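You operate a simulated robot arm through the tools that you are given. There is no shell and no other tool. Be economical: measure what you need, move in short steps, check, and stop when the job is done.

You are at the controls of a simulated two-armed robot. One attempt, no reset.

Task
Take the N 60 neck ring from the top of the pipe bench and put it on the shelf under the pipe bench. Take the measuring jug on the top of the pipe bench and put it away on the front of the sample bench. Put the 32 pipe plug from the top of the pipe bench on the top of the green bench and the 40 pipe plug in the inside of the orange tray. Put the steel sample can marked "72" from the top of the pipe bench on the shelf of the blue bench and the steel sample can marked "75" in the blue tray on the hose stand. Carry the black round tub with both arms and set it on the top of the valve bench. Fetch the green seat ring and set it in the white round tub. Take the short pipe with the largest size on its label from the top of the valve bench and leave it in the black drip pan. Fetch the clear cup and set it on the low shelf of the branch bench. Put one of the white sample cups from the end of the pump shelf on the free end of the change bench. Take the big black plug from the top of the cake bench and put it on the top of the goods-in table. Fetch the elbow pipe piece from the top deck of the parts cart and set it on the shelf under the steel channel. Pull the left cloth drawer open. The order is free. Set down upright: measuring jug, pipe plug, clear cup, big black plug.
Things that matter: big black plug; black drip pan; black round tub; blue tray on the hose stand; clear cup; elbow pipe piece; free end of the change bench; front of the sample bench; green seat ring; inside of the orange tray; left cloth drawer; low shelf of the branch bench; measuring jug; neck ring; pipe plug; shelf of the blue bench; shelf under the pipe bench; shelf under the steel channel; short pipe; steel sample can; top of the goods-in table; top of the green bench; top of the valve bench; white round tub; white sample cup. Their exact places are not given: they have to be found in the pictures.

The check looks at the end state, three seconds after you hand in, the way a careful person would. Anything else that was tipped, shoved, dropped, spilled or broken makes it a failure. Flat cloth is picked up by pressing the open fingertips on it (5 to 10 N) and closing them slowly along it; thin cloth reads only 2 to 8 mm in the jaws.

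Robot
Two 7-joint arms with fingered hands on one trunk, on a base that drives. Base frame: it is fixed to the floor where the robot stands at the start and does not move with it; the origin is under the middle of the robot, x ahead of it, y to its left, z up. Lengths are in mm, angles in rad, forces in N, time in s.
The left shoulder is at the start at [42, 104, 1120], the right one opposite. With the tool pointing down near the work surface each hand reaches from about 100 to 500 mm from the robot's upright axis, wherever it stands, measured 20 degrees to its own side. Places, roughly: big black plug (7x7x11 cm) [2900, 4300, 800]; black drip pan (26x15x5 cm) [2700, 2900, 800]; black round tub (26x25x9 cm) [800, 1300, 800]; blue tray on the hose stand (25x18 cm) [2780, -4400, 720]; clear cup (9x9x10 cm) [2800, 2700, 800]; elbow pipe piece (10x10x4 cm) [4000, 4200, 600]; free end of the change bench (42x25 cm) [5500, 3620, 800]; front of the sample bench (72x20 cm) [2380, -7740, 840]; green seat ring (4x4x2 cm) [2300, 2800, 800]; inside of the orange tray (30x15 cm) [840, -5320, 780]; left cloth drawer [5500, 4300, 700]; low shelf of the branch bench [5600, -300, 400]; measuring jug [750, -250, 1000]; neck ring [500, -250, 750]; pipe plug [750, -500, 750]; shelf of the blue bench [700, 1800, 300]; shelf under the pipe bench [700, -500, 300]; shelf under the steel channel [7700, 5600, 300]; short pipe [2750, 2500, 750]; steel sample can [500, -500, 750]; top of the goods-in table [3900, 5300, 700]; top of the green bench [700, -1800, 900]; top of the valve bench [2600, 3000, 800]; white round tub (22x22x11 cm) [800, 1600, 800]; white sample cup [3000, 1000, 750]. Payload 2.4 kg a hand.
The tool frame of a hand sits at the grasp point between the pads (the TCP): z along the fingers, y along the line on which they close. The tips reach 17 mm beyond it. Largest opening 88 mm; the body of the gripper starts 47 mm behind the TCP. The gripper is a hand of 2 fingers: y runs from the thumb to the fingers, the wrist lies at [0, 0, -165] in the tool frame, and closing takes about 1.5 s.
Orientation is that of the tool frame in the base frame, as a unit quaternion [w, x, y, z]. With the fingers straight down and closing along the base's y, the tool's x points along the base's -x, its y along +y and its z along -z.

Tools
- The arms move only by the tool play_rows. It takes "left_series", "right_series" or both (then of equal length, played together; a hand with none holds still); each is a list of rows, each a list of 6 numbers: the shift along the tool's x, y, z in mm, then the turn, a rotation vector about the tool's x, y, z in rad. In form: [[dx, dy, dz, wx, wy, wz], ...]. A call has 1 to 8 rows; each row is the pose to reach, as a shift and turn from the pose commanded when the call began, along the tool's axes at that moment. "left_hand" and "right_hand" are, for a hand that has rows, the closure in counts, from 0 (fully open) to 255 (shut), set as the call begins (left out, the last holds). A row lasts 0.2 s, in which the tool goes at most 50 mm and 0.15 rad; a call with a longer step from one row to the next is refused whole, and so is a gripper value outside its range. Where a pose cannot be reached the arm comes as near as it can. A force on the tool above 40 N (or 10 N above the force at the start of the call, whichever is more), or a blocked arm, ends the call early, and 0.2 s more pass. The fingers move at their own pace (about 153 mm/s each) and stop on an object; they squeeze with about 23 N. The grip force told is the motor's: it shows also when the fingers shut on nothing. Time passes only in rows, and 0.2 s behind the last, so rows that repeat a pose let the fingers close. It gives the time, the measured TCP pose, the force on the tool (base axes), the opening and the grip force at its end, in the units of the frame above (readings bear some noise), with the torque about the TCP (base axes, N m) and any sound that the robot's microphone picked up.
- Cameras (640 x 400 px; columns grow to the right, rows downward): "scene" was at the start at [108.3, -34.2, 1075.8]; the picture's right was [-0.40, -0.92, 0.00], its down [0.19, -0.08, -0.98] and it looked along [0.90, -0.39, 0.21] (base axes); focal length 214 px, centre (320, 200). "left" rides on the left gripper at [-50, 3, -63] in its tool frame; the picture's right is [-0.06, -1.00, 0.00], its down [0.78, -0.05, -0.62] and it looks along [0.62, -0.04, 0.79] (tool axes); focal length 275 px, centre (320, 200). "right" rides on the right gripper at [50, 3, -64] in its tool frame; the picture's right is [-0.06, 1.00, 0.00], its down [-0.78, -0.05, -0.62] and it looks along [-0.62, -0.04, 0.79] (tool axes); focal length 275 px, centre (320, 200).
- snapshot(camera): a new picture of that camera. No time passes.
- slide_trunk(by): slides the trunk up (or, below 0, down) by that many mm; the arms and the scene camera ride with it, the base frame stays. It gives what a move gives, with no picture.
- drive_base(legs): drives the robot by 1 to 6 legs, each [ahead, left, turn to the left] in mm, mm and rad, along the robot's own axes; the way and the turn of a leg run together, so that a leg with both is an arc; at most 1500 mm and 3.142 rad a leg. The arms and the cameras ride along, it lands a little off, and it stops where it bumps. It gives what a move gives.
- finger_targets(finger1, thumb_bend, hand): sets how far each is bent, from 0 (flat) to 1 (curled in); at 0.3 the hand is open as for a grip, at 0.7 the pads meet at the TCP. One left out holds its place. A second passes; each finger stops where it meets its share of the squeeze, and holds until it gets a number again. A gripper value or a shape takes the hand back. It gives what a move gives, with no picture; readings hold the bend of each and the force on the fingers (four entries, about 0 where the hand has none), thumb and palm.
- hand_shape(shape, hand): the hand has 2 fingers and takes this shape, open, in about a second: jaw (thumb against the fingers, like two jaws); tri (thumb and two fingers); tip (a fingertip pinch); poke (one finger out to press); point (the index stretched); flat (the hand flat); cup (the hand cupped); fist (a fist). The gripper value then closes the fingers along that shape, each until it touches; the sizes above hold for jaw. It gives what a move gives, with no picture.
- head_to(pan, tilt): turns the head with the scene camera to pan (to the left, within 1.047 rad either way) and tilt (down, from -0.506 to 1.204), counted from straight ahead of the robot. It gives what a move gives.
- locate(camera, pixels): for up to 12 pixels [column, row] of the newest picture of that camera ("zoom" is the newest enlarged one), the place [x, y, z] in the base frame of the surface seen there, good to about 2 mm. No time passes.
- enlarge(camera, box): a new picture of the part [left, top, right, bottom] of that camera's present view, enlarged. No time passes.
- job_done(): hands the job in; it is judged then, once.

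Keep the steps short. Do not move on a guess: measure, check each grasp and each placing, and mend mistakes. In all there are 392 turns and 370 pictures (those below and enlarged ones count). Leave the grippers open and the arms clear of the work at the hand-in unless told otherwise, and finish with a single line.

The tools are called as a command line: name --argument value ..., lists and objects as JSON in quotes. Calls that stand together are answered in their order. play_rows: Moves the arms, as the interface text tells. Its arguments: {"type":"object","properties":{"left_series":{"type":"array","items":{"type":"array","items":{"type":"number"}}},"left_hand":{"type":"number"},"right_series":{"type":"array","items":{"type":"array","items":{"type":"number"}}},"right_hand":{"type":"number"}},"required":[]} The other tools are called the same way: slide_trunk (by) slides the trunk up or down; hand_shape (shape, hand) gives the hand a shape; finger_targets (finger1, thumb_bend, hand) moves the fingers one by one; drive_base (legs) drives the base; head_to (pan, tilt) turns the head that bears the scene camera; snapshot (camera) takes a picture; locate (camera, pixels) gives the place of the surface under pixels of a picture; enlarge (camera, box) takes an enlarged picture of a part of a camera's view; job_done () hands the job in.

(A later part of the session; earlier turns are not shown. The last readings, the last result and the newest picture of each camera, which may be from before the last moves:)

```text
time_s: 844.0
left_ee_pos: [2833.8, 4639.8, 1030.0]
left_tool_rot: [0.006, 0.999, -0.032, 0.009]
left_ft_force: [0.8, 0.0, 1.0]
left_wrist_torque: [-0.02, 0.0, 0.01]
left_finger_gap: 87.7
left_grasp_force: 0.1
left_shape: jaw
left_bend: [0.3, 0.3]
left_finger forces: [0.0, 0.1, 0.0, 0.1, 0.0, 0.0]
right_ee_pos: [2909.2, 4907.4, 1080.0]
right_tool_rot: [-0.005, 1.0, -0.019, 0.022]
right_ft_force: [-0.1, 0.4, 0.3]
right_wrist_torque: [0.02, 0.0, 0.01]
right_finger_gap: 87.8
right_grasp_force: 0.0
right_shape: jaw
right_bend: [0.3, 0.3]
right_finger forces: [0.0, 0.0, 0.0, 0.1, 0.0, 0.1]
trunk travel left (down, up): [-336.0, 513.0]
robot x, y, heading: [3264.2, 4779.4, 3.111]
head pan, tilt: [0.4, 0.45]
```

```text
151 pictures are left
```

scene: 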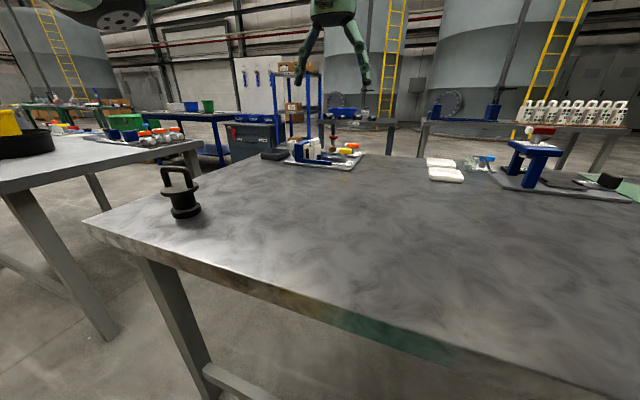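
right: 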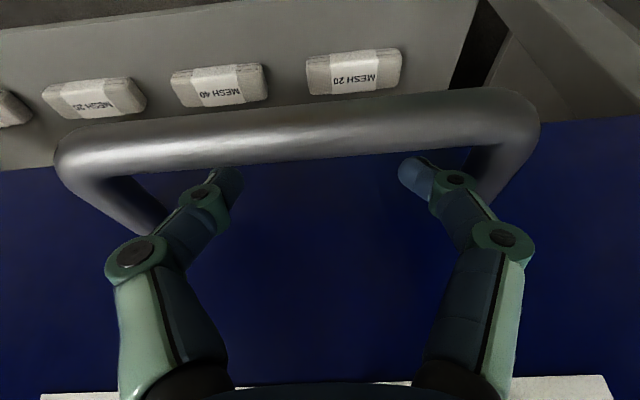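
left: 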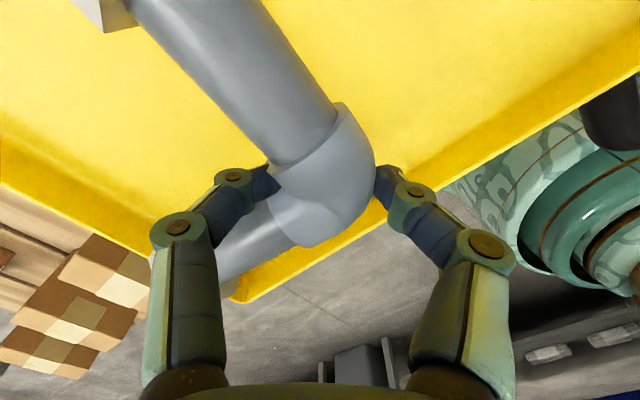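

The big black plug is at (182,195). I zoom and measure.

enlarge --camera "scene" --box '[110, 140, 260, 240]'

locate --camera "scene" --pixels '[[182, 215], [182, 195], [165, 190], [200, 188], [172, 168], [185, 166], [178, 176], [186, 208], [100, 225], [150, 240], [192, 178]]'

```text
4.00 times, centred on (185, 190) of scene
```

zoom: 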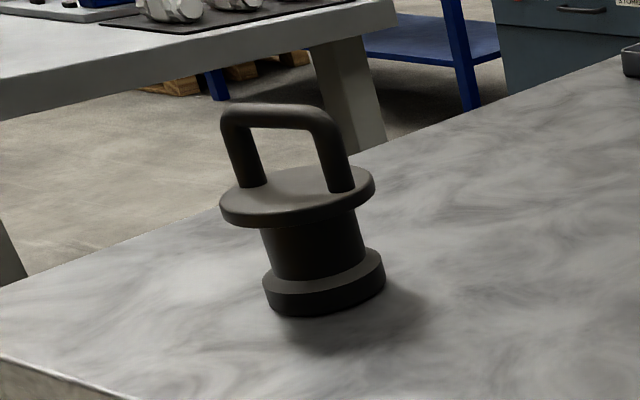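

```text
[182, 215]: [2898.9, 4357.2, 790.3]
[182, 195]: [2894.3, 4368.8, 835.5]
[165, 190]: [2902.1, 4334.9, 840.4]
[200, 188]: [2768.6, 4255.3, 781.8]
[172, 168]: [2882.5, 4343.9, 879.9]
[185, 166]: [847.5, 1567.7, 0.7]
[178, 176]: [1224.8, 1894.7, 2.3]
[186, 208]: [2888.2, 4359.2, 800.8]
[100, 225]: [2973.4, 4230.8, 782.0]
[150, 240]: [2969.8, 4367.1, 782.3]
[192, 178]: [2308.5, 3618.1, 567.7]
```

locate --camera "zoom" --pixels '[[240, 112], [280, 110], [315, 118], [235, 150], [330, 160], [225, 205], [370, 190], [300, 180], [325, 300], [275, 290], [380, 275]]'

```text
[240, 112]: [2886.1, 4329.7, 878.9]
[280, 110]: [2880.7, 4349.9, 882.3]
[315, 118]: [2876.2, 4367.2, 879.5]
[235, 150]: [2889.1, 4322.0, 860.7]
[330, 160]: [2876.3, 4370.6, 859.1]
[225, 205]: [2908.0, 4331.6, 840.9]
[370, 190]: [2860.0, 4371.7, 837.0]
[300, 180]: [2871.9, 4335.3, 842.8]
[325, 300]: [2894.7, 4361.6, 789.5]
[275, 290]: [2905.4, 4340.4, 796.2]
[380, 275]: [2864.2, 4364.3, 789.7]
```

Plug: flange 70 mm at z≈840 centred (2881,4347), handle bar along y, top 883. I'll grip the flange across y with the left hand, palm above the handle. I move so the left hand is above it.

drive_base --legs '[[0, 0, 0.03], [0, 281, 0], [-45, 0, 0]]'

play_rows --left_series '[[0, 0, 20, -0.01, 0.01, 0.02], [0, 0, 40, -0.02, 0.01, 0.04]]'

snapshot --camera "left"

```text
time_s: 846.9
left_ee_pos: [2881.2, 4348.1, 1029.3]
left_tool_rot: [0.005, 1.0, -0.02, 0.01]
left_ft_force: [0.7, 1.0, -0.1]
left_wrist_torque: [-0.06, -0.01, 0.01]
left_finger_gap: 88.0
left_grasp_force: 0.0
left_shape: jaw
left_bend: [0.3, 0.3]
left_finger forces: [0.1, 0.0, 0.0, 0.0, 0.0, 0.0]
right_ee_pos: [2952.2, 4617.7, 1081.3]
right_tool_rot: [-0.006, 1.0, -0.008, 0.022]
right_ft_force: [-0.7, -0.1, 0.4]
right_wrist_torque: [-0.03, 0.03, 0.02]
right_finger_gap: 88.1
right_grasp_force: 0.1
right_shape: jaw
right_bend: [0.3, 0.3]
right_finger forces: [0.1, 0.0, 0.1, 0.0, 0.0, 0.0]
trunk travel left (down, up): [-336.0, 513.0]
robot x, y, heading: [3306.1, 4494.9, 3.131]
head pan, tilt: [0.4, 0.45]
```

```text
time_s: 847.5
left_ee_pos: [2881.6, 4346.9, 989.5]
left_tool_rot: [0.014, 0.999, -0.04, 0.014]
left_ft_force: [0.1, -0.6, -0.7]
left_wrist_torque: [0.0, -0.03, 0.0]
left_finger_gap: 87.9
left_grasp_force: 0.1
left_shape: jaw
left_bend: [0.3, 0.3]
left_finger forces: [0.0, 0.1, 0.1, 0.0, 0.1, 0.0]
right_ee_pos: [2949.6, 4619.1, 1079.1]
right_tool_rot: [-0.006, 1.0, -0.007, 0.022]
right_ft_force: [-0.3, 0.4, 0.3]
right_wrist_torque: [0.01, 0.0, 0.03]
right_finger_gap: 87.8
right_grasp_force: 0.1
right_shape: jaw
right_bend: [0.3, 0.3]
right_finger forces: [0.0, 0.0, 0.0, 0.0, 0.0, 0.0]
trunk travel left (down, up): [-336.0, 513.0]
robot x, y, heading: [3302.5, 4497.7, 3.133]
head pan, tilt: [0.4, 0.45]
```

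```text
149 pictures are left
```

left: 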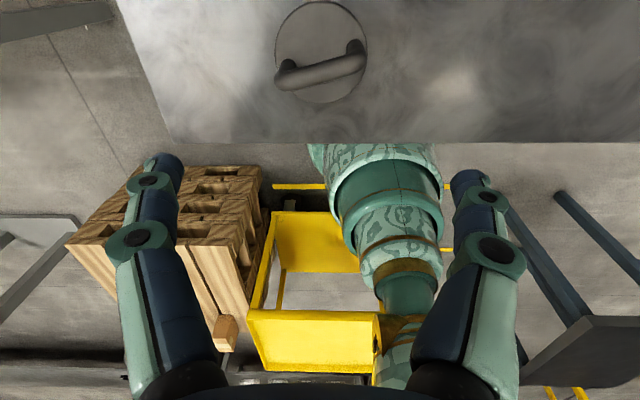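

locate --camera "left" --pixels '[[278, 45], [364, 40], [321, 6], [325, 100], [285, 82], [355, 55], [320, 70]]'

```text
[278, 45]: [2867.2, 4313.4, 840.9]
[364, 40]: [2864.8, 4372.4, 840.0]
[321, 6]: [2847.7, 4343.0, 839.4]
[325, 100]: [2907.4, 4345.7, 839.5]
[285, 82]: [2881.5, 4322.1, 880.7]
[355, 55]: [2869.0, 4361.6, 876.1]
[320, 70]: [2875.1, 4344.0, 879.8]
```

Flange centre (2877.5,4343), 62 mm. I correct the small tilt first, then descend.

play_rows --left_series '[[-2, 2, 0, 0.014, -0.014, -0.04], [-4, 4, 0, 0.028, -0.028, -0.08]]'

play_rows --left_series '[[0, 0, 40, 0, 0, 0], [0, 0, 80, 0, 0, 0], [0, 0, 115, 0, 0, 0], [0, 0, 135, 0, 0, 0], [0, 0, 143, 0, 0, 0]]'

snapshot --camera "left"

```text
time_s: 848.0
left_ee_pos: [2877.2, 4342.9, 989.6]
left_tool_rot: [0.0, 1.0, 0.0, 0.0]
left_ft_force: [-0.1, -0.5, -0.2]
left_wrist_torque: [0.0, 0.03, -0.02]
left_finger_gap: 88.0
left_grasp_force: 0.1
left_shape: jaw
left_bend: [0.3, 0.3]
left_finger forces: [0.0, 0.0, 0.0, 0.0, 0.0, 0.0]
right_ee_pos: [2950.8, 4618.5, 1080.4]
right_tool_rot: [-0.006, 1.0, -0.007, 0.022]
right_ft_force: [0.6, 0.1, -0.5]
right_wrist_torque: [0.01, 0.02, 0.0]
right_finger_gap: 87.9
right_grasp_force: 0.1
right_shape: jaw
right_bend: [0.3, 0.3]
right_finger forces: [0.1, 0.1, 0.0, 0.0, 0.1, 0.1]
trunk travel left (down, up): [-336.0, 513.0]
robot x, y, heading: [3304.1, 4493.7, 3.137]
head pan, tilt: [0.4, 0.45]
```

```text
time_s: 849.2
left_ee_pos: [2878.4, 4344.1, 847.1]
left_tool_rot: [0.001, 1.0, 0.001, 0.0]
left_ft_force: [-0.1, -1.4, -0.3]
left_wrist_torque: [0.0, 0.01, 0.0]
left_finger_gap: 88.3
left_grasp_force: 0.1
left_shape: jaw
left_bend: [0.3, 0.3]
left_finger forces: [0.0, 0.1, 0.0, 0.1, 0.1, 0.0]
right_ee_pos: [2950.4, 4618.5, 1080.1]
right_tool_rot: [-0.006, 1.0, -0.007, 0.022]
right_ft_force: [-0.5, 1.2, -0.3]
right_wrist_torque: [0.02, -0.02, 0.0]
right_finger_gap: 87.9
right_grasp_force: 0.1
right_shape: jaw
right_bend: [0.3, 0.3]
right_finger forces: [0.0, 0.0, 0.0, 0.0, 0.0, 0.0]
trunk travel left (down, up): [-336.0, 513.0]
robot x, y, heading: [3309.3, 4497.5, 3.133]
head pan, tilt: [0.4, 0.45]
```

```text
148 pictures are left
```

left: 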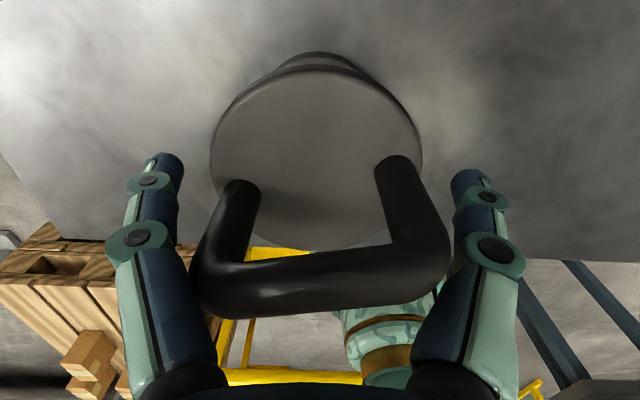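

The handle is between the fingers, flange at the pads. I close.

play_rows --left_series '[[0, 0, 0, 0, 0, 0], [0, 0, 0, 0, 0, 0], [0, 0, 0, 0, 0, 0], [0, 0, 0, 0, 0, 0], [0, 0, 0, 0, 0, 0], [0, 0, 0, 0, 0, 0], [0, 0, -20, 0, 0, 0], [0, 0, -50, 0, 0, 0]]' --left_hand 255

snapshot --camera "left"

snapshot --camera "scene"

```text
time_s: 851.0
left_ee_pos: [2878.1, 4344.9, 898.7]
left_tool_rot: [0.0, 1.0, -0.001, 0.001]
left_ft_force: [-0.1, 0.3, -1.5]
left_wrist_torque: [0.02, -0.01, 0.0]
left_finger_gap: 60.1
left_grasp_force: 22.6
left_shape: jaw
left_bend: [0.68, 0.66]
left_finger forces: [20.6, 0.1, 0.0, 0.0, 20.6, 0.0]
right_ee_pos: [2950.0, 4618.9, 1080.4]
right_tool_rot: [-0.006, 1.0, -0.007, 0.021]
right_ft_force: [0.0, -0.8, -0.1]
right_wrist_torque: [0.02, 0.04, -0.03]
right_finger_gap: 87.9
right_grasp_force: 0.0
right_shape: jaw
right_bend: [0.3, 0.3]
right_finger forces: [0.0, 0.0, 0.0, 0.0, 0.0, 0.0]
trunk travel left (down, up): [-336.0, 513.0]
robot x, y, heading: [3305.3, 4491.8, 3.137]
head pan, tilt: [0.4, 0.45]
```

```text
147 pictures are left
```

left: 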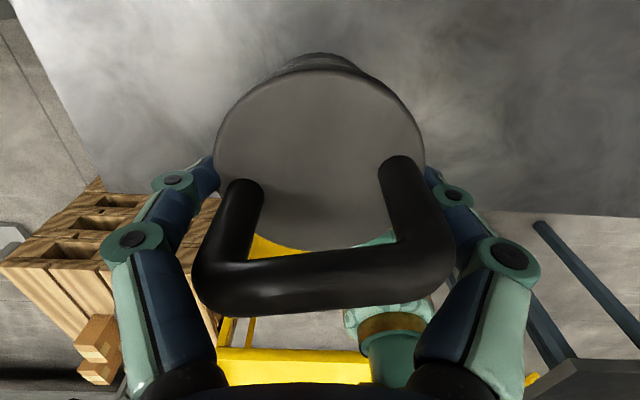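

```text
146 pictures are left
```

scene: 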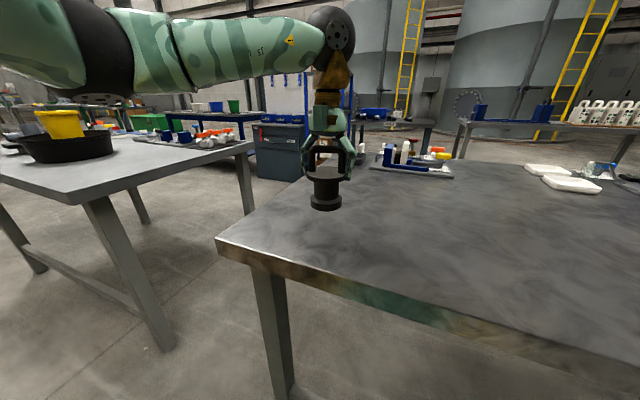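

Plug held upright (60 mm). I raise it 100 mm, strafe north clear of the benches, and turn to face east (via north).

play_rows --left_series '[[0, 0, -35, 0, 0, 0], [0, 0, -75, 0, 0, 0], [0, 0, -110, 0, 0, 0]]'

drive_base --legs '[[-20, 0, 0], [0, -1300, 0], [0, 0, -1.57], [0, 0, -1.57]]'

head_to --pan -0.3 --tilt 0.4

snapshot --camera "scene"

```text
time_s: 851.9
left_ee_pos: [2878.1, 4343.5, 1009.0]
left_tool_rot: [0.001, 1.0, -0.001, 0.001]
left_ft_force: [-0.6, 0.3, -0.2]
left_wrist_torque: [0.02, 0.03, -0.02]
left_finger_gap: 60.0
left_grasp_force: 23.0
left_shape: jaw
left_bend: [0.68, 0.66]
left_finger forces: [20.6, 0.0, 0.0, 0.1, 20.7, 0.0]
right_ee_pos: [2950.2, 4618.5, 1079.7]
right_tool_rot: [-0.005, 1.0, -0.007, 0.022]
right_ft_force: [0.5, 1.0, 0.5]
right_wrist_torque: [0.02, 0.01, 0.01]
right_finger_gap: 87.9
right_grasp_force: 0.0
right_shape: jaw
right_bend: [0.3, 0.3]
right_finger forces: [0.0, 0.0, 0.1, 0.0, 0.0, 0.1]
trunk travel left (down, up): [-336.0, 513.0]
robot x, y, heading: [3306.0, 4499.1, 3.137]
head pan, tilt: [0.4, 0.45]
```

```text
time_s: 866.3
left_ee_pos: [3773.3, 5912.0, 1007.2]
left_tool_rot: [-0.001, 0.014, 1.0, 0.001]
left_ft_force: [0.3, -0.2, -0.6]
left_wrist_torque: [-0.04, -0.03, -0.01]
left_finger_gap: 59.8
left_grasp_force: 22.7
left_shape: jaw
left_bend: [0.68, 0.66]
left_finger forces: [20.6, 0.0, 0.0, 0.0, 20.8, 0.1]
right_ee_pos: [3695.5, 5639.3, 1080.6]
right_tool_rot: [-0.023, 0.02, 1.0, -0.005]
right_ft_force: [-0.3, 0.8, 0.6]
right_wrist_torque: [0.01, -0.01, 0.04]
right_finger_gap: 88.0
right_grasp_force: 0.0
right_shape: jaw
right_bend: [0.3, 0.3]
right_finger forces: [0.1, 0.0, 0.0, 0.1, 0.0, 0.1]
trunk travel left (down, up): [-336.0, 513.0]
robot x, y, heading: [3343.4, 5771.3, -0.03]
head pan, tilt: [0.4, 0.45]
```

```text
time_s: 867.4
left_ee_pos: [3773.8, 5911.9, 1008.7]
left_tool_rot: [0.0, 0.014, 1.0, 0.001]
left_ft_force: [-0.2, -0.8, -1.3]
left_wrist_torque: [0.02, 0.03, 0.02]
left_finger_gap: 59.9
left_grasp_force: 22.6
left_shape: jaw
left_bend: [0.68, 0.66]
left_finger forces: [20.8, 0.0, 0.0, 0.0, 20.7, 0.1]
right_ee_pos: [3693.6, 5638.7, 1080.5]
right_tool_rot: [-0.022, 0.02, 1.0, -0.005]
right_ft_force: [0.0, -0.2, -0.2]
right_wrist_torque: [0.03, 0.01, -0.02]
right_finger_gap: 87.8
right_grasp_force: 0.1
right_shape: jaw
right_bend: [0.3, 0.3]
right_finger forces: [0.0, 0.0, 0.0, 0.0, 0.1, 0.0]
trunk travel left (down, up): [-336.0, 513.0]
robot x, y, heading: [3344.6, 5774.1, -0.033]
head pan, tilt: [-0.3, 0.4]
```

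```text
145 pictures are left
```

scene: 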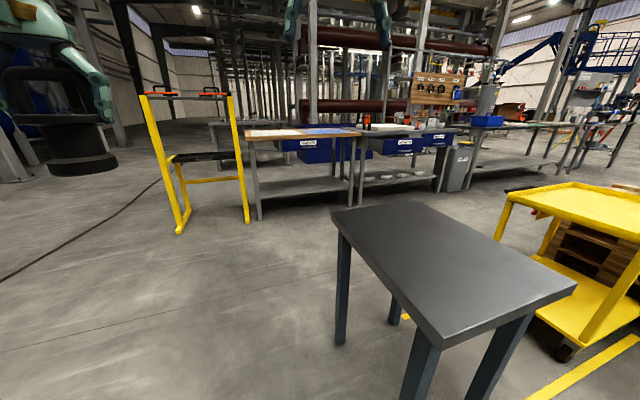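

The goods-in table is empty. I measure it.

locate --camera "scene" --pixels '[[335, 212], [437, 340], [570, 287], [415, 203], [440, 260], [400, 250]]'

```text
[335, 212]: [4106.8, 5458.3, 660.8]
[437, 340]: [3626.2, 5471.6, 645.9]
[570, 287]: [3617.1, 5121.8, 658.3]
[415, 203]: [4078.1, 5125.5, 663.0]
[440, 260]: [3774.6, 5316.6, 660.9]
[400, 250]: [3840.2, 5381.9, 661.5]
```

Table: x 3617–4107, y 5115–5470, top 661. I strafe south 626, lower the trunk 170 and then set the plug at about (3800,5300).

drive_base --legs '[[0, 0, 0.033], [0, -626, 0], [25, 0, 0]]'

slide_trunk --by -180

play_rows --left_series '[[0, 0, 30, 0, 0, 0], [0, 0, 60, 0, 0, 0], [0, 0, 82, 0, 0, 0]]'

head_to --pan 0.1 --tilt 0.6

snapshot --camera "scene"

```text
time_s: 871.7
left_ee_pos: [3793.2, 5299.3, 1007.8]
left_tool_rot: [-0.001, -0.004, 1.0, 0.001]
left_ft_force: [-0.2, -0.4, -1.5]
left_wrist_torque: [-0.04, -0.07, -0.01]
left_finger_gap: 60.1
left_grasp_force: 22.7
left_shape: jaw
left_bend: [0.68, 0.66]
left_finger forces: [20.7, 0.1, 0.1, 0.1, 20.7, 0.0]
right_ee_pos: [3724.9, 5024.7, 1080.4]
right_tool_rot: [-0.021, 0.003, 1.0, -0.006]
right_ft_force: [0.5, 0.0, 0.1]
right_wrist_torque: [0.01, -0.02, 0.05]
right_finger_gap: 88.2
right_grasp_force: 0.0
right_shape: jaw
right_bend: [0.3, 0.3]
right_finger forces: [0.0, 0.1, 0.0, 0.0, 0.1, 0.0]
trunk travel left (down, up): [-336.0, 513.0]
robot x, y, heading: [3368.3, 5143.5, -0.001]
head pan, tilt: [-0.3, 0.4]
```

```text
time_s: 873.7
left_ee_pos: [3793.4, 5300.4, 828.4]
left_tool_rot: [0.0, -0.005, 1.0, 0.001]
left_ft_force: [-0.2, -0.2, -1.0]
left_wrist_torque: [-0.02, 0.0, 0.03]
left_finger_gap: 59.7
left_grasp_force: 23.4
left_shape: jaw
left_bend: [0.68, 0.66]
left_finger forces: [20.7, 0.0, 0.0, 0.0, 20.8, 0.0]
right_ee_pos: [3724.9, 5024.6, 900.6]
right_tool_rot: [-0.021, 0.002, 1.0, -0.007]
right_ft_force: [-0.3, 0.2, 0.4]
right_wrist_torque: [0.01, -0.02, 0.02]
right_finger_gap: 87.9
right_grasp_force: 0.1
right_shape: jaw
right_bend: [0.3, 0.3]
right_finger forces: [0.0, 0.0, 0.0, 0.1, 0.1, 0.0]
trunk travel left (down, up): [-156.0, 693.0]
robot x, y, heading: [3368.3, 5143.2, 0.005]
head pan, tilt: [-0.3, 0.4]
```

```text
time_s: 874.5
left_ee_pos: [3793.2, 5300.5, 744.9]
left_tool_rot: [0.0, -0.003, 1.0, 0.001]
left_ft_force: [0.0, 0.5, -1.3]
left_wrist_torque: [-0.01, -0.02, 0.02]
left_finger_gap: 60.0
left_grasp_force: 22.6
left_shape: jaw
left_bend: [0.68, 0.66]
left_finger forces: [20.6, 0.1, 0.0, 0.0, 20.7, 0.1]
right_ee_pos: [3725.3, 5025.2, 899.9]
right_tool_rot: [-0.02, 0.003, 1.0, -0.006]
right_ft_force: [0.0, 1.0, -0.7]
right_wrist_torque: [0.0, -0.03, 0.02]
right_finger_gap: 87.8
right_grasp_force: 0.0
right_shape: jaw
right_bend: [0.3, 0.3]
right_finger forces: [0.0, 0.0, 0.1, 0.0, 0.0, 0.0]
trunk travel left (down, up): [-156.0, 693.0]
robot x, y, heading: [3365.9, 5143.2, 0.001]
head pan, tilt: [-0.3, 0.4]
```

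```text
time_s: 875.4
left_ee_pos: [3794.1, 5299.3, 746.1]
left_tool_rot: [0.0, -0.004, 1.0, 0.001]
left_ft_force: [-1.2, 0.6, -0.9]
left_wrist_torque: [-0.03, -0.03, -0.01]
left_finger_gap: 59.8
left_grasp_force: 22.6
left_shape: jaw
left_bend: [0.68, 0.66]
left_finger forces: [20.8, 0.0, 0.0, 0.1, 20.7, 0.0]
right_ee_pos: [3724.6, 5024.5, 899.9]
right_tool_rot: [-0.022, 0.003, 1.0, -0.006]
right_ft_force: [-0.2, -0.4, 0.3]
right_wrist_torque: [0.0, 0.01, 0.01]
right_finger_gap: 87.9
right_grasp_force: 0.1
right_shape: jaw
right_bend: [0.3, 0.3]
right_finger forces: [0.0, 0.0, 0.0, 0.1, 0.0, 0.0]
trunk travel left (down, up): [-156.0, 693.0]
robot x, y, heading: [3368.0, 5142.7, 0.006]
head pan, tilt: [0.099, 0.6]
```

```text
144 pictures are left
```

scene: 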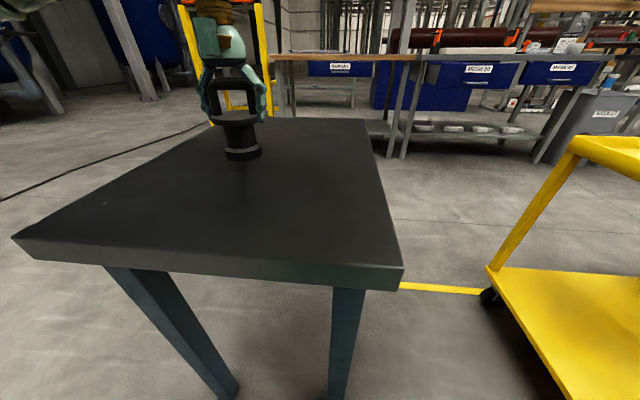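

Upright above the table. I lower to contact (≈19 mm), and also check the drawer's face in the background.

locate --camera "scene" --pixels '[[480, 72], [560, 70], [450, 80], [510, 75]]'

play_rows --left_series '[[0, 0, 10, 0, 0, 0], [0, 0, 16, 0, 0, 0], [0, 0, 19, 0, 0, 0], [0, 0, 21, 0, 0, 0]]'

```text
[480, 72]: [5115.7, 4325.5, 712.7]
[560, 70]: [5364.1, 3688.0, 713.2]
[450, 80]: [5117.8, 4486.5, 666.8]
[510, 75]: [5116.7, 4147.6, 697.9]
```

```text
time_s: 876.4
left_ee_pos: [3794.1, 5299.2, 725.2]
left_tool_rot: [0.0, -0.004, 1.0, 0.002]
left_ft_force: [-1.1, -0.3, 8.9]
left_wrist_torque: [-0.03, 0.03, -0.01]
left_finger_gap: 59.0
left_grasp_force: 23.1
left_shape: jaw
left_bend: [0.7, 0.66]
left_finger forces: [21.1, 0.1, 0.1, 0.0, 22.3, 0.0]
right_ee_pos: [3724.2, 5025.0, 900.3]
right_tool_rot: [-0.021, 0.003, 1.0, -0.006]
right_ft_force: [1.4, -0.3, 0.6]
right_wrist_torque: [-0.02, 0.01, -0.02]
right_finger_gap: 87.9
right_grasp_force: 0.1
right_shape: jaw
right_bend: [0.3, 0.3]
right_finger forces: [0.0, 0.0, 0.0, 0.1, 0.0, 0.1]
trunk travel left (down, up): [-156.0, 693.0]
robot x, y, heading: [3370.9, 5145.0, -0.002]
head pan, tilt: [0.099, 0.6]
```

Contact (9 N); the drawer is still open (face x≈5116). I open and rise.

play_rows --left_series '[[0, 0, 0, 0, 0, 0], [0, 0, 0, 0, 0, 0], [0, 0, 0, 0, 0, 0], [0, 0, 0, 0, 0, 0], [0, 0, -15, 0, 0, 0], [0, 0, -40, 0, 0, 0], [0, 0, -80, 0, 0, 0], [0, 0, -125, 0, 0, 0]]' --left_hand 0

snapshot --camera "scene"

```text
time_s: 878.2
left_ee_pos: [3794.3, 5300.0, 852.1]
left_tool_rot: [-0.001, -0.004, 1.0, 0.001]
left_ft_force: [0.1, -0.1, 0.8]
left_wrist_torque: [-0.03, 0.01, 0.02]
left_finger_gap: 88.1
left_grasp_force: 0.1
left_shape: jaw
left_bend: [0.3, 0.3]
left_finger forces: [0.0, 0.0, 0.0, 0.0, 0.1, 0.0]
right_ee_pos: [3724.3, 5025.2, 900.0]
right_tool_rot: [-0.022, 0.002, 1.0, -0.006]
right_ft_force: [-0.6, 0.4, -0.4]
right_wrist_torque: [0.01, -0.02, 0.0]
right_finger_gap: 87.8
right_grasp_force: 0.0
right_shape: jaw
right_bend: [0.3, 0.3]
right_finger forces: [0.0, 0.0, 0.0, 0.0, 0.0, 0.0]
trunk travel left (down, up): [-156.0, 693.0]
robot x, y, heading: [3369.1, 5145.0, 0.004]
head pan, tilt: [0.099, 0.6]
```

```text
143 pictures are left
```

scene: 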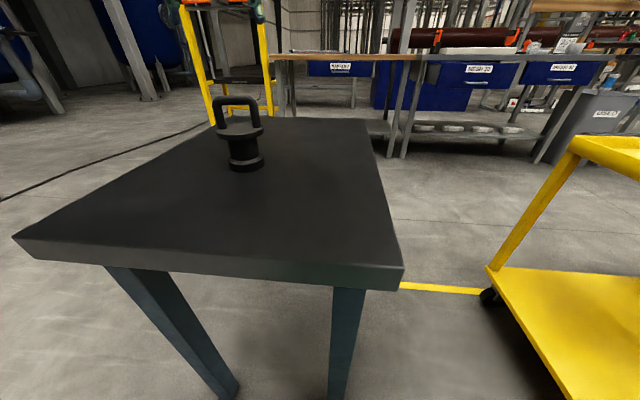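

The plug stands upright on the goods-in table. Last: can 72. I go north and turn west to look for the way round to the west side.

slide_trunk --by 180

drive_base --legs '[[-60, 0, 0], [0, 1150, 0], [0, 0, 1.57], [0, 0, 1.57]]'

head_to --pan 0.1 --tilt 0.25

snapshot --camera "scene"

```text
time_s: 880.2
left_ee_pos: [3793.9, 5298.8, 1028.9]
left_tool_rot: [-0.001, -0.004, 1.0, 0.001]
left_ft_force: [-0.3, 0.1, -0.9]
left_wrist_torque: [-0.01, -0.01, 0.03]
left_finger_gap: 88.0
left_grasp_force: 0.1
left_shape: jaw
left_bend: [0.3, 0.3]
left_finger forces: [0.1, 0.0, 0.0, 0.0, 0.0, 0.1]
right_ee_pos: [3725.4, 5024.9, 1078.7]
right_tool_rot: [-0.022, 0.003, 1.0, -0.006]
right_ft_force: [-0.3, 0.2, -0.2]
right_wrist_torque: [0.01, -0.01, -0.01]
right_finger_gap: 87.8
right_grasp_force: 0.0
right_shape: jaw
right_bend: [0.3, 0.3]
right_finger forces: [0.0, 0.0, 0.1, 0.0, 0.0, 0.0]
trunk travel left (down, up): [-336.0, 513.0]
robot x, y, heading: [3364.3, 5145.2, -0.001]
head pan, tilt: [0.099, 0.6]
```

```text
time_s: 894.2
left_ee_pos: [2872.1, 6128.8, 1029.4]
left_tool_rot: [0.001, 1.0, 0.009, 0.001]
left_ft_force: [-0.8, 0.4, 0.1]
left_wrist_torque: [0.02, -0.02, 0.02]
left_finger_gap: 88.0
left_grasp_force: 0.1
left_shape: jaw
left_bend: [0.3, 0.3]
left_finger forces: [0.1, 0.0, 0.0, 0.1, 0.1, 0.0]
right_ee_pos: [2936.9, 6404.5, 1081.4]
right_tool_rot: [-0.006, 1.0, 0.003, 0.022]
right_ft_force: [0.1, -0.2, -0.9]
right_wrist_torque: [-0.02, 0.02, 0.0]
right_finger_gap: 87.7
right_grasp_force: 0.0
right_shape: jaw
right_bend: [0.3, 0.3]
right_finger forces: [0.1, 0.0, 0.0, 0.0, 0.0, 0.0]
trunk travel left (down, up): [-336.0, 513.0]
robot x, y, heading: [3296.3, 6288.2, -3.126]
head pan, tilt: [0.099, 0.6]
```

```text
time_s: 895.0
left_ee_pos: [2871.9, 6129.7, 1029.3]
left_tool_rot: [0.001, 1.0, 0.011, 0.001]
left_ft_force: [-0.1, 0.8, -0.5]
left_wrist_torque: [-0.01, 0.0, 0.0]
left_finger_gap: 87.6
left_grasp_force: 0.0
left_shape: jaw
left_bend: [0.3, 0.3]
left_finger forces: [0.0, 0.1, 0.0, 0.0, 0.0, 0.0]
right_ee_pos: [2936.7, 6404.7, 1080.0]
right_tool_rot: [-0.006, 1.0, 0.003, 0.022]
right_ft_force: [0.3, -0.5, -0.5]
right_wrist_torque: [0.03, -0.03, -0.05]
right_finger_gap: 87.6
right_grasp_force: 0.0
right_shape: jaw
right_bend: [0.3, 0.3]
right_finger forces: [0.0, 0.1, 0.0, 0.1, 0.1, 0.0]
trunk travel left (down, up): [-336.0, 513.0]
robot x, y, heading: [3295.9, 6292.0, -3.129]
head pan, tilt: [0.099, 0.25]
```

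```text
142 pictures are left
```

scene: 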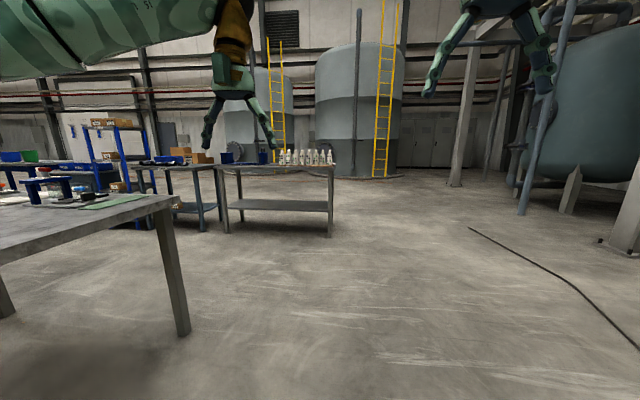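

locate --camera "scene" --pixels '[[330, 235], [335, 165], [228, 230], [370, 178], [400, 180], [470, 228], [620, 330], [455, 187], [185, 335], [220, 200]]'

```text
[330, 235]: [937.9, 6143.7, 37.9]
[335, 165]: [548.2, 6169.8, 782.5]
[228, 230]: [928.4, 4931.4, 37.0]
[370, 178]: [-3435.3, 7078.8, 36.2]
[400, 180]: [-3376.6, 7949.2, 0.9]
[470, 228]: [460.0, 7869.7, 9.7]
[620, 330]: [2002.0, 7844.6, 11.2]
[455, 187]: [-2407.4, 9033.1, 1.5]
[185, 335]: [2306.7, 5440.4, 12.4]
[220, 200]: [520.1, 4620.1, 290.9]
```

The bench row ends at y≈6170. I pass at y≈6740 to x≈-100, then look south.

drive_base --legs '[[0, -460, -0.012], [1500, 0, 0], [1500, 0, 0], [420, 0, 0], [0, 0, 1.57]]'

head_to --pan 0.0 --tilt 0.25

snapshot --camera "scene"

```text
time_s: 918.0
left_ee_pos: [36.4, 6313.9, 1030.3]
left_tool_rot: [0.0, 0.694, 0.72, 0.0]
left_ft_force: [-0.1, 1.0, -0.6]
left_wrist_torque: [0.0, 0.01, -0.04]
left_finger_gap: 87.9
left_grasp_force: 0.1
left_shape: jaw
left_bend: [0.3, 0.3]
left_finger forces: [0.0, 0.0, 0.0, 0.0, 0.0, 0.1]
right_ee_pos: [-240.9, 6374.9, 1079.7]
right_tool_rot: [-0.02, 0.698, 0.716, 0.011]
right_ft_force: [-0.3, 0.4, -0.2]
right_wrist_torque: [-0.03, 0.02, 0.0]
right_finger_gap: 87.6
right_grasp_force: 0.0
right_shape: jaw
right_bend: [0.3, 0.3]
right_finger forces: [0.1, 0.0, 0.0, 0.0, 0.0, 0.0]
trunk travel left (down, up): [-336.0, 513.0]
robot x, y, heading: [-131.6, 6729.6, -1.54]
head pan, tilt: [0.099, 0.25]
```

```text
time_s: 918.6
left_ee_pos: [35.6, 6312.8, 1030.7]
left_tool_rot: [-0.001, 0.694, 0.72, 0.002]
left_ft_force: [-0.3, 0.4, -0.5]
left_wrist_torque: [0.0, -0.01, -0.02]
left_finger_gap: 88.0
left_grasp_force: 0.2
left_shape: jaw
left_bend: [0.3, 0.3]
left_finger forces: [0.0, 0.0, 0.1, 0.0, 0.0, 0.1]
right_ee_pos: [-241.2, 6373.7, 1079.4]
right_tool_rot: [-0.02, 0.698, 0.716, 0.011]
right_ft_force: [0.2, 0.4, -0.3]
right_wrist_torque: [0.01, -0.03, 0.03]
right_finger_gap: 87.7
right_grasp_force: 0.0
right_shape: jaw
right_bend: [0.3, 0.3]
right_finger forces: [0.0, 0.0, 0.0, 0.0, 0.0, 0.1]
trunk travel left (down, up): [-336.0, 513.0]
robot x, y, heading: [-130.9, 6732.8, -1.537]
head pan, tilt: [0.0, 0.25]
```

```text
141 pictures are left
```

scene: 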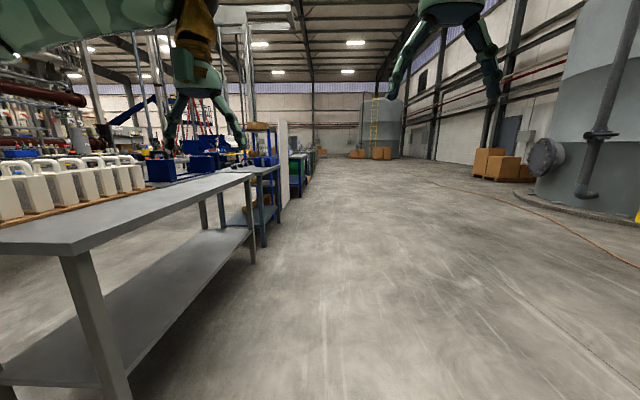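

The corridor is clear. I drive 7.2 m south to the pipe bench.

drive_base --legs '[[0, -70, -0.034], [1500, 0, 0], [1500, 0, 0], [1500, 0, 0], [1500, 0, 0]]'

drive_base --legs '[[1230, 0, 0], [0, 0, 1.571]]'

head_to --pan -0.3 --tilt 0.5

snapshot --camera "scene"

```text
time_s: 947.8
left_ee_pos: [-61.1, 304.3, 1029.7]
left_tool_rot: [0.0, 0.705, 0.709, 0.001]
left_ft_force: [0.0, 0.2, -0.3]
left_wrist_torque: [-0.02, 0.03, 0.01]
left_finger_gap: 87.6
left_grasp_force: 0.1
left_shape: jaw
left_bend: [0.3, 0.3]
left_finger forces: [0.1, 0.0, 0.0, 0.0, 0.0, 0.1]
right_ee_pos: [-336.5, 373.2, 1080.3]
right_tool_rot: [-0.02, 0.709, 0.704, 0.011]
right_ft_force: [0.0, -0.2, 0.8]
right_wrist_torque: [0.01, -0.02, 0.01]
right_finger_gap: 88.0
right_grasp_force: 0.0
right_shape: jaw
right_bend: [0.3, 0.3]
right_finger forces: [0.0, 0.0, 0.0, 0.0, 0.0, 0.1]
trunk travel left (down, up): [-336.0, 513.0]
robot x, y, heading: [-216.5, 729.0, -1.575]
head pan, tilt: [0.0, 0.25]
```

```text
time_s: 957.9
left_ee_pos: [196.1, -382.8, 1030.1]
left_tool_rot: [-0.001, 0.016, 1.0, 0.0]
left_ft_force: [0.7, -0.3, 0.4]
left_wrist_torque: [0.0, -0.01, 0.0]
left_finger_gap: 87.9
left_grasp_force: 0.0
left_shape: jaw
left_bend: [0.3, 0.3]
left_finger forces: [0.0, 0.1, 0.0, 0.0, 0.1, 0.0]
right_ee_pos: [117.9, -655.0, 1080.5]
right_tool_rot: [-0.022, 0.023, 0.999, -0.005]
right_ft_force: [-0.6, -0.1, 0.0]
right_wrist_torque: [0.01, 0.02, -0.01]
right_finger_gap: 87.9
right_grasp_force: 0.1
right_shape: jaw
right_bend: [0.3, 0.3]
right_finger forces: [0.0, 0.0, 0.1, 0.0, 0.0, 0.0]
trunk travel left (down, up): [-336.0, 513.0]
robot x, y, heading: [-235.2, -520.8, -0.035]
head pan, tilt: [0.0, 0.25]
```

```text
time_s: 958.7
left_ee_pos: [197.7, -383.5, 1029.8]
left_tool_rot: [-0.001, 0.016, 1.0, 0.001]
left_ft_force: [-1.0, -0.1, -0.2]
left_wrist_torque: [0.0, 0.02, 0.0]
left_finger_gap: 88.1
left_grasp_force: 0.1
left_shape: jaw
left_bend: [0.3, 0.3]
left_finger forces: [0.0, 0.1, 0.1, 0.1, 0.0, 0.0]
right_ee_pos: [117.6, -654.9, 1079.4]
right_tool_rot: [-0.022, 0.023, 0.999, -0.005]
right_ft_force: [-0.1, -0.1, 0.5]
right_wrist_torque: [0.01, 0.02, -0.01]
right_finger_gap: 88.0
right_grasp_force: 0.1
right_shape: jaw
right_bend: [0.3, 0.3]
right_finger forces: [0.1, 0.0, 0.0, 0.1, 0.0, 0.0]
trunk travel left (down, up): [-336.0, 513.0]
robot x, y, heading: [-233.4, -522.1, -0.035]
head pan, tilt: [-0.3, 0.499]
```

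```text
140 pictures are left
```

scene: 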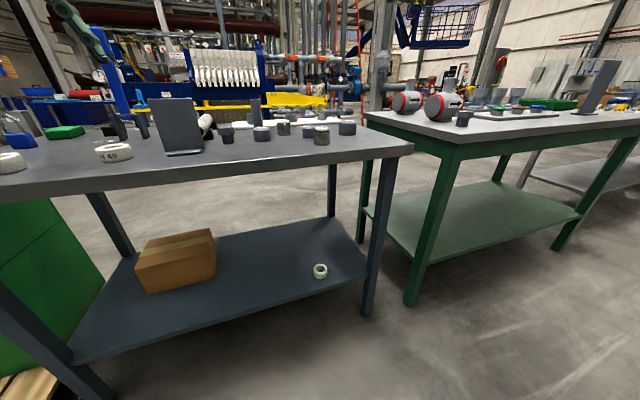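

All is as left. I drive ahead 348 and bring the right hand over can 72 (476,-770).

drive_base --legs '[[0, 0, 0.035], [345, 0, 0]]'

play_rows --right_series '[[0, -35, 10, -0.005, -0.02, -0.02], [0, -70, 30, -0.01, -0.044, -0.046], [0, -105, 60, -0.01, -0.044, -0.046], [0, -120, 90, -0.01, -0.044, -0.046]]'

snapshot --camera "right"

```text
time_s: 961.3
left_ee_pos: [543.3, -369.4, 1030.1]
left_tool_rot: [-0.001, -0.002, 1.0, 0.001]
left_ft_force: [0.5, 0.4, 0.0]
left_wrist_torque: [0.04, 0.0, -0.03]
left_finger_gap: 87.9
left_grasp_force: 0.1
left_shape: jaw
left_bend: [0.3, 0.3]
left_finger forces: [0.0, 0.0, 0.0, 0.0, 0.1, 0.1]
right_ee_pos: [472.0, -644.3, 1079.8]
right_tool_rot: [-0.023, 0.005, 1.0, -0.006]
right_ft_force: [0.1, -1.1, -0.1]
right_wrist_torque: [0.01, 0.02, -0.03]
right_finger_gap: 88.0
right_grasp_force: 0.1
right_shape: jaw
right_bend: [0.3, 0.3]
right_finger forces: [0.0, 0.1, 0.0, 0.0, 0.1, 0.0]
trunk travel left (down, up): [-336.0, 513.0]
robot x, y, heading: [118.3, -523.2, -0.004]
head pan, tilt: [-0.3, 0.499]
```

```text
time_s: 962.3
left_ee_pos: [542.8, -368.8, 1029.7]
left_tool_rot: [0.0, -0.002, 1.0, 0.001]
left_ft_force: [-0.3, 0.3, 0.8]
left_wrist_torque: [-0.02, -0.01, 0.0]
left_finger_gap: 87.8
left_grasp_force: 0.1
left_shape: jaw
left_bend: [0.3, 0.3]
left_finger forces: [0.0, 0.1, 0.0, 0.0, 0.0, 0.1]
right_ee_pos: [467.4, -769.3, 991.4]
right_tool_rot: [0.0, -0.019, 1.0, -0.001]
right_ft_force: [0.4, -0.7, 0.0]
right_wrist_torque: [-0.02, 0.0, 0.02]
right_finger_gap: 88.0
right_grasp_force: 0.0
right_shape: jaw
right_bend: [0.3, 0.3]
right_finger forces: [0.2, 0.0, 0.0, 0.1, 0.0, 0.0]
trunk travel left (down, up): [-336.0, 513.0]
robot x, y, heading: [117.0, -522.0, -0.003]
head pan, tilt: [-0.3, 0.499]
```

```text
139 pictures are left
```

right: 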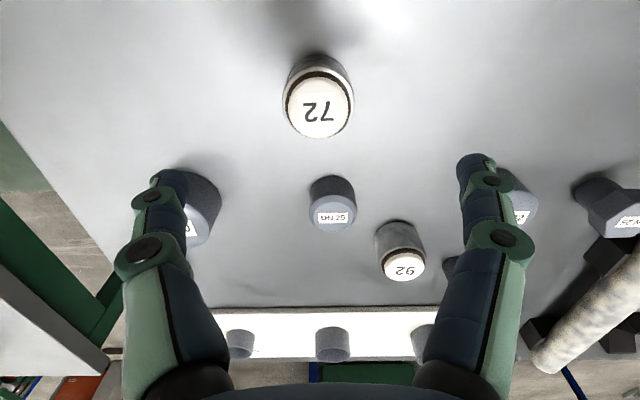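

locate --camera "right" --pixels '[[320, 105], [287, 105], [352, 105], [320, 135], [318, 58], [320, 80]]'

snapshot --camera "scene"

```text
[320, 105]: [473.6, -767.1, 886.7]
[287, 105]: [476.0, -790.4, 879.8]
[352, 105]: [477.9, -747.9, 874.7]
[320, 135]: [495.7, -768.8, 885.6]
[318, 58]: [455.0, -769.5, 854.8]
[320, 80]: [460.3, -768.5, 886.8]
```

```text
138 pictures are left
```

scene: 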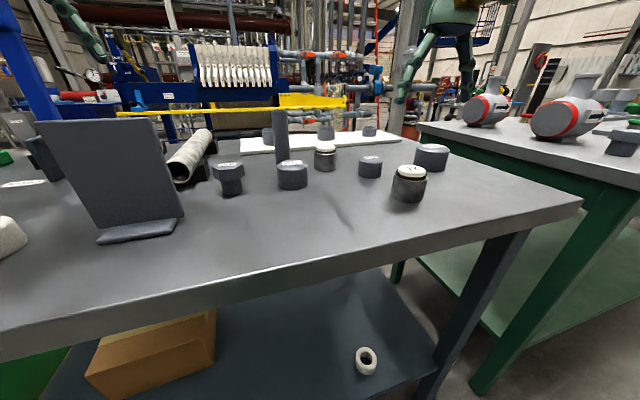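

The sign stands; can 72 centre (477,-769), top 887. I descend to z≈878 and close.

play_rows --right_series '[[-5, 0, 35, 0, 0, 0], [-9.5, 0, 70, 0, 0, 0], [-9.5, 0, 100, 0, 0, 0], [-9.5, 0, 113, 0, 0, 0]]'

play_rows --right_series '[[0, 0, 0, 0, 0, 0], [0, 0, 0, 0, 0, 0], [0, 0, 0, 0, 0, 0], [0, 0, 0, 0, 0, 0], [0, 0, 0, 0, 0, 0], [0, 0, 0, 0, 0, 0], [0, 0, -25, 0, 0, 0], [0, 0, -70, 0, 0, 0]]' --right_hand 255

snapshot --camera "right"

```text
time_s: 963.3
left_ee_pos: [543.3, -369.1, 1029.1]
left_tool_rot: [-0.001, -0.001, 1.0, 0.001]
left_ft_force: [-0.4, 0.2, 0.4]
left_wrist_torque: [0.0, 0.01, -0.02]
left_finger_gap: 87.9
left_grasp_force: 0.1
left_shape: jaw
left_bend: [0.3, 0.3]
left_finger forces: [0.0, 0.0, 0.0, 0.0, 0.1, 0.0]
right_ee_pos: [477.7, -766.4, 878.4]
right_tool_rot: [0.001, -0.018, 1.0, -0.001]
right_ft_force: [-0.1, 0.4, -0.1]
right_wrist_torque: [0.0, 0.0, -0.03]
right_finger_gap: 88.0
right_grasp_force: 0.0
right_shape: jaw
right_bend: [0.3, 0.3]
right_finger forces: [0.1, 0.1, 0.0, 0.1, 0.0, 0.1]
trunk travel left (down, up): [-336.0, 513.0]
robot x, y, heading: [117.7, -521.4, -0.003]
head pan, tilt: [-0.3, 0.499]
```

```text
time_s: 965.1
left_ee_pos: [542.7, -370.1, 1029.8]
left_tool_rot: [-0.001, -0.001, 1.0, 0.001]
left_ft_force: [0.1, 0.0, -0.1]
left_wrist_torque: [0.01, 0.03, 0.01]
left_finger_gap: 87.8
left_grasp_force: 0.0
left_shape: jaw
left_bend: [0.3, 0.3]
left_finger forces: [0.0, 0.0, 0.0, 0.0, 0.1, 0.0]
right_ee_pos: [476.6, -768.0, 948.7]
right_tool_rot: [0.0, -0.017, 1.0, -0.001]
right_ft_force: [0.4, 0.4, -1.3]
right_wrist_torque: [-0.01, 0.03, -0.03]
right_finger_gap: 39.3
right_grasp_force: 22.6
right_shape: jaw
right_bend: [0.73, 0.7]
right_finger forces: [20.4, 0.0, 0.1, 0.1, 20.4, 0.1]
trunk travel left (down, up): [-336.0, 513.0]
robot x, y, heading: [111.4, -523.5, -0.004]
head pan, tilt: [-0.3, 0.499]
```

```text
137 pictures are left
```

right: 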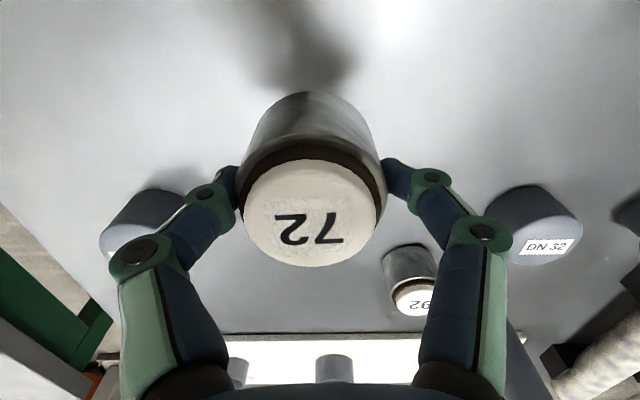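

Can 72 held. I back off and strafe north to the blue bench, then measure its shelf.

drive_base --legs '[[-330, 0, 0], [0, 1300, 0], [0, 1150, 0]]'

head_to --pan -0.3 --tilt 0.5

snapshot --camera "scene"

locate --camera "scene" --pixels '[[320, 300], [320, 270], [250, 250], [400, 250], [320, 180], [450, 230], [200, 280], [320, 320]]'

```text
time_s: 979.0
left_ee_pos: [226.7, 2108.1, 1030.5]
left_tool_rot: [-0.001, -0.005, 1.0, 0.001]
left_ft_force: [-0.9, 0.9, 0.4]
left_wrist_torque: [0.01, 0.01, 0.0]
left_finger_gap: 87.8
left_grasp_force: 0.0
left_shape: jaw
left_bend: [0.3, 0.3]
left_finger forces: [0.0, 0.0, 0.1, 0.0, 0.0, 0.0]
right_ee_pos: [162.8, 1708.7, 948.2]
right_tool_rot: [0.001, -0.02, 1.0, -0.001]
right_ft_force: [0.2, 0.7, -1.6]
right_wrist_torque: [-0.02, 0.01, 0.03]
right_finger_gap: 39.2
right_grasp_force: 23.3
right_shape: jaw
right_bend: [0.73, 0.7]
right_finger forces: [20.3, 0.0, 0.1, 0.0, 20.6, 0.1]
trunk travel left (down, up): [-336.0, 513.0]
robot x, y, heading: [-194.2, 1951.7, 0.008]
head pan, tilt: [-0.3, 0.499]
```

```text
time_s: 979.6
left_ee_pos: [225.3, 2107.2, 1030.4]
left_tool_rot: [-0.001, -0.005, 1.0, 0.001]
left_ft_force: [-0.1, 0.3, 0.5]
left_wrist_torque: [-0.03, 0.02, -0.02]
left_finger_gap: 87.8
left_grasp_force: 0.1
left_shape: jaw
left_bend: [0.3, 0.3]
left_finger forces: [0.0, 0.1, 0.0, 0.1, 0.1, 0.0]
right_ee_pos: [162.2, 1708.3, 948.0]
right_tool_rot: [0.0, -0.021, 1.0, -0.001]
right_ft_force: [-0.4, 0.6, -1.3]
right_wrist_torque: [0.01, 0.01, -0.02]
right_finger_gap: 39.4
right_grasp_force: 23.1
right_shape: jaw
right_bend: [0.73, 0.7]
right_finger forces: [20.4, 0.0, 0.1, 0.0, 20.5, 0.1]
trunk travel left (down, up): [-336.0, 513.0]
robot x, y, heading: [-201.9, 1949.4, 0.006]
head pan, tilt: [-0.3, 0.499]
```

```text
136 pictures are left
```

scene: 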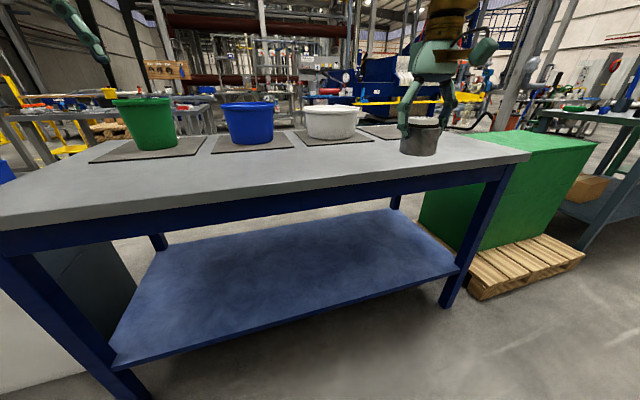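

```text
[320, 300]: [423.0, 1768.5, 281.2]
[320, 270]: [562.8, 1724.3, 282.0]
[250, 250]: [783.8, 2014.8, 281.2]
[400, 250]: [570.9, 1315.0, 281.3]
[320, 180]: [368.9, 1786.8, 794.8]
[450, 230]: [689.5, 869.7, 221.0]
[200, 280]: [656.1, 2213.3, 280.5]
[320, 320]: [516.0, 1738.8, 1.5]
```

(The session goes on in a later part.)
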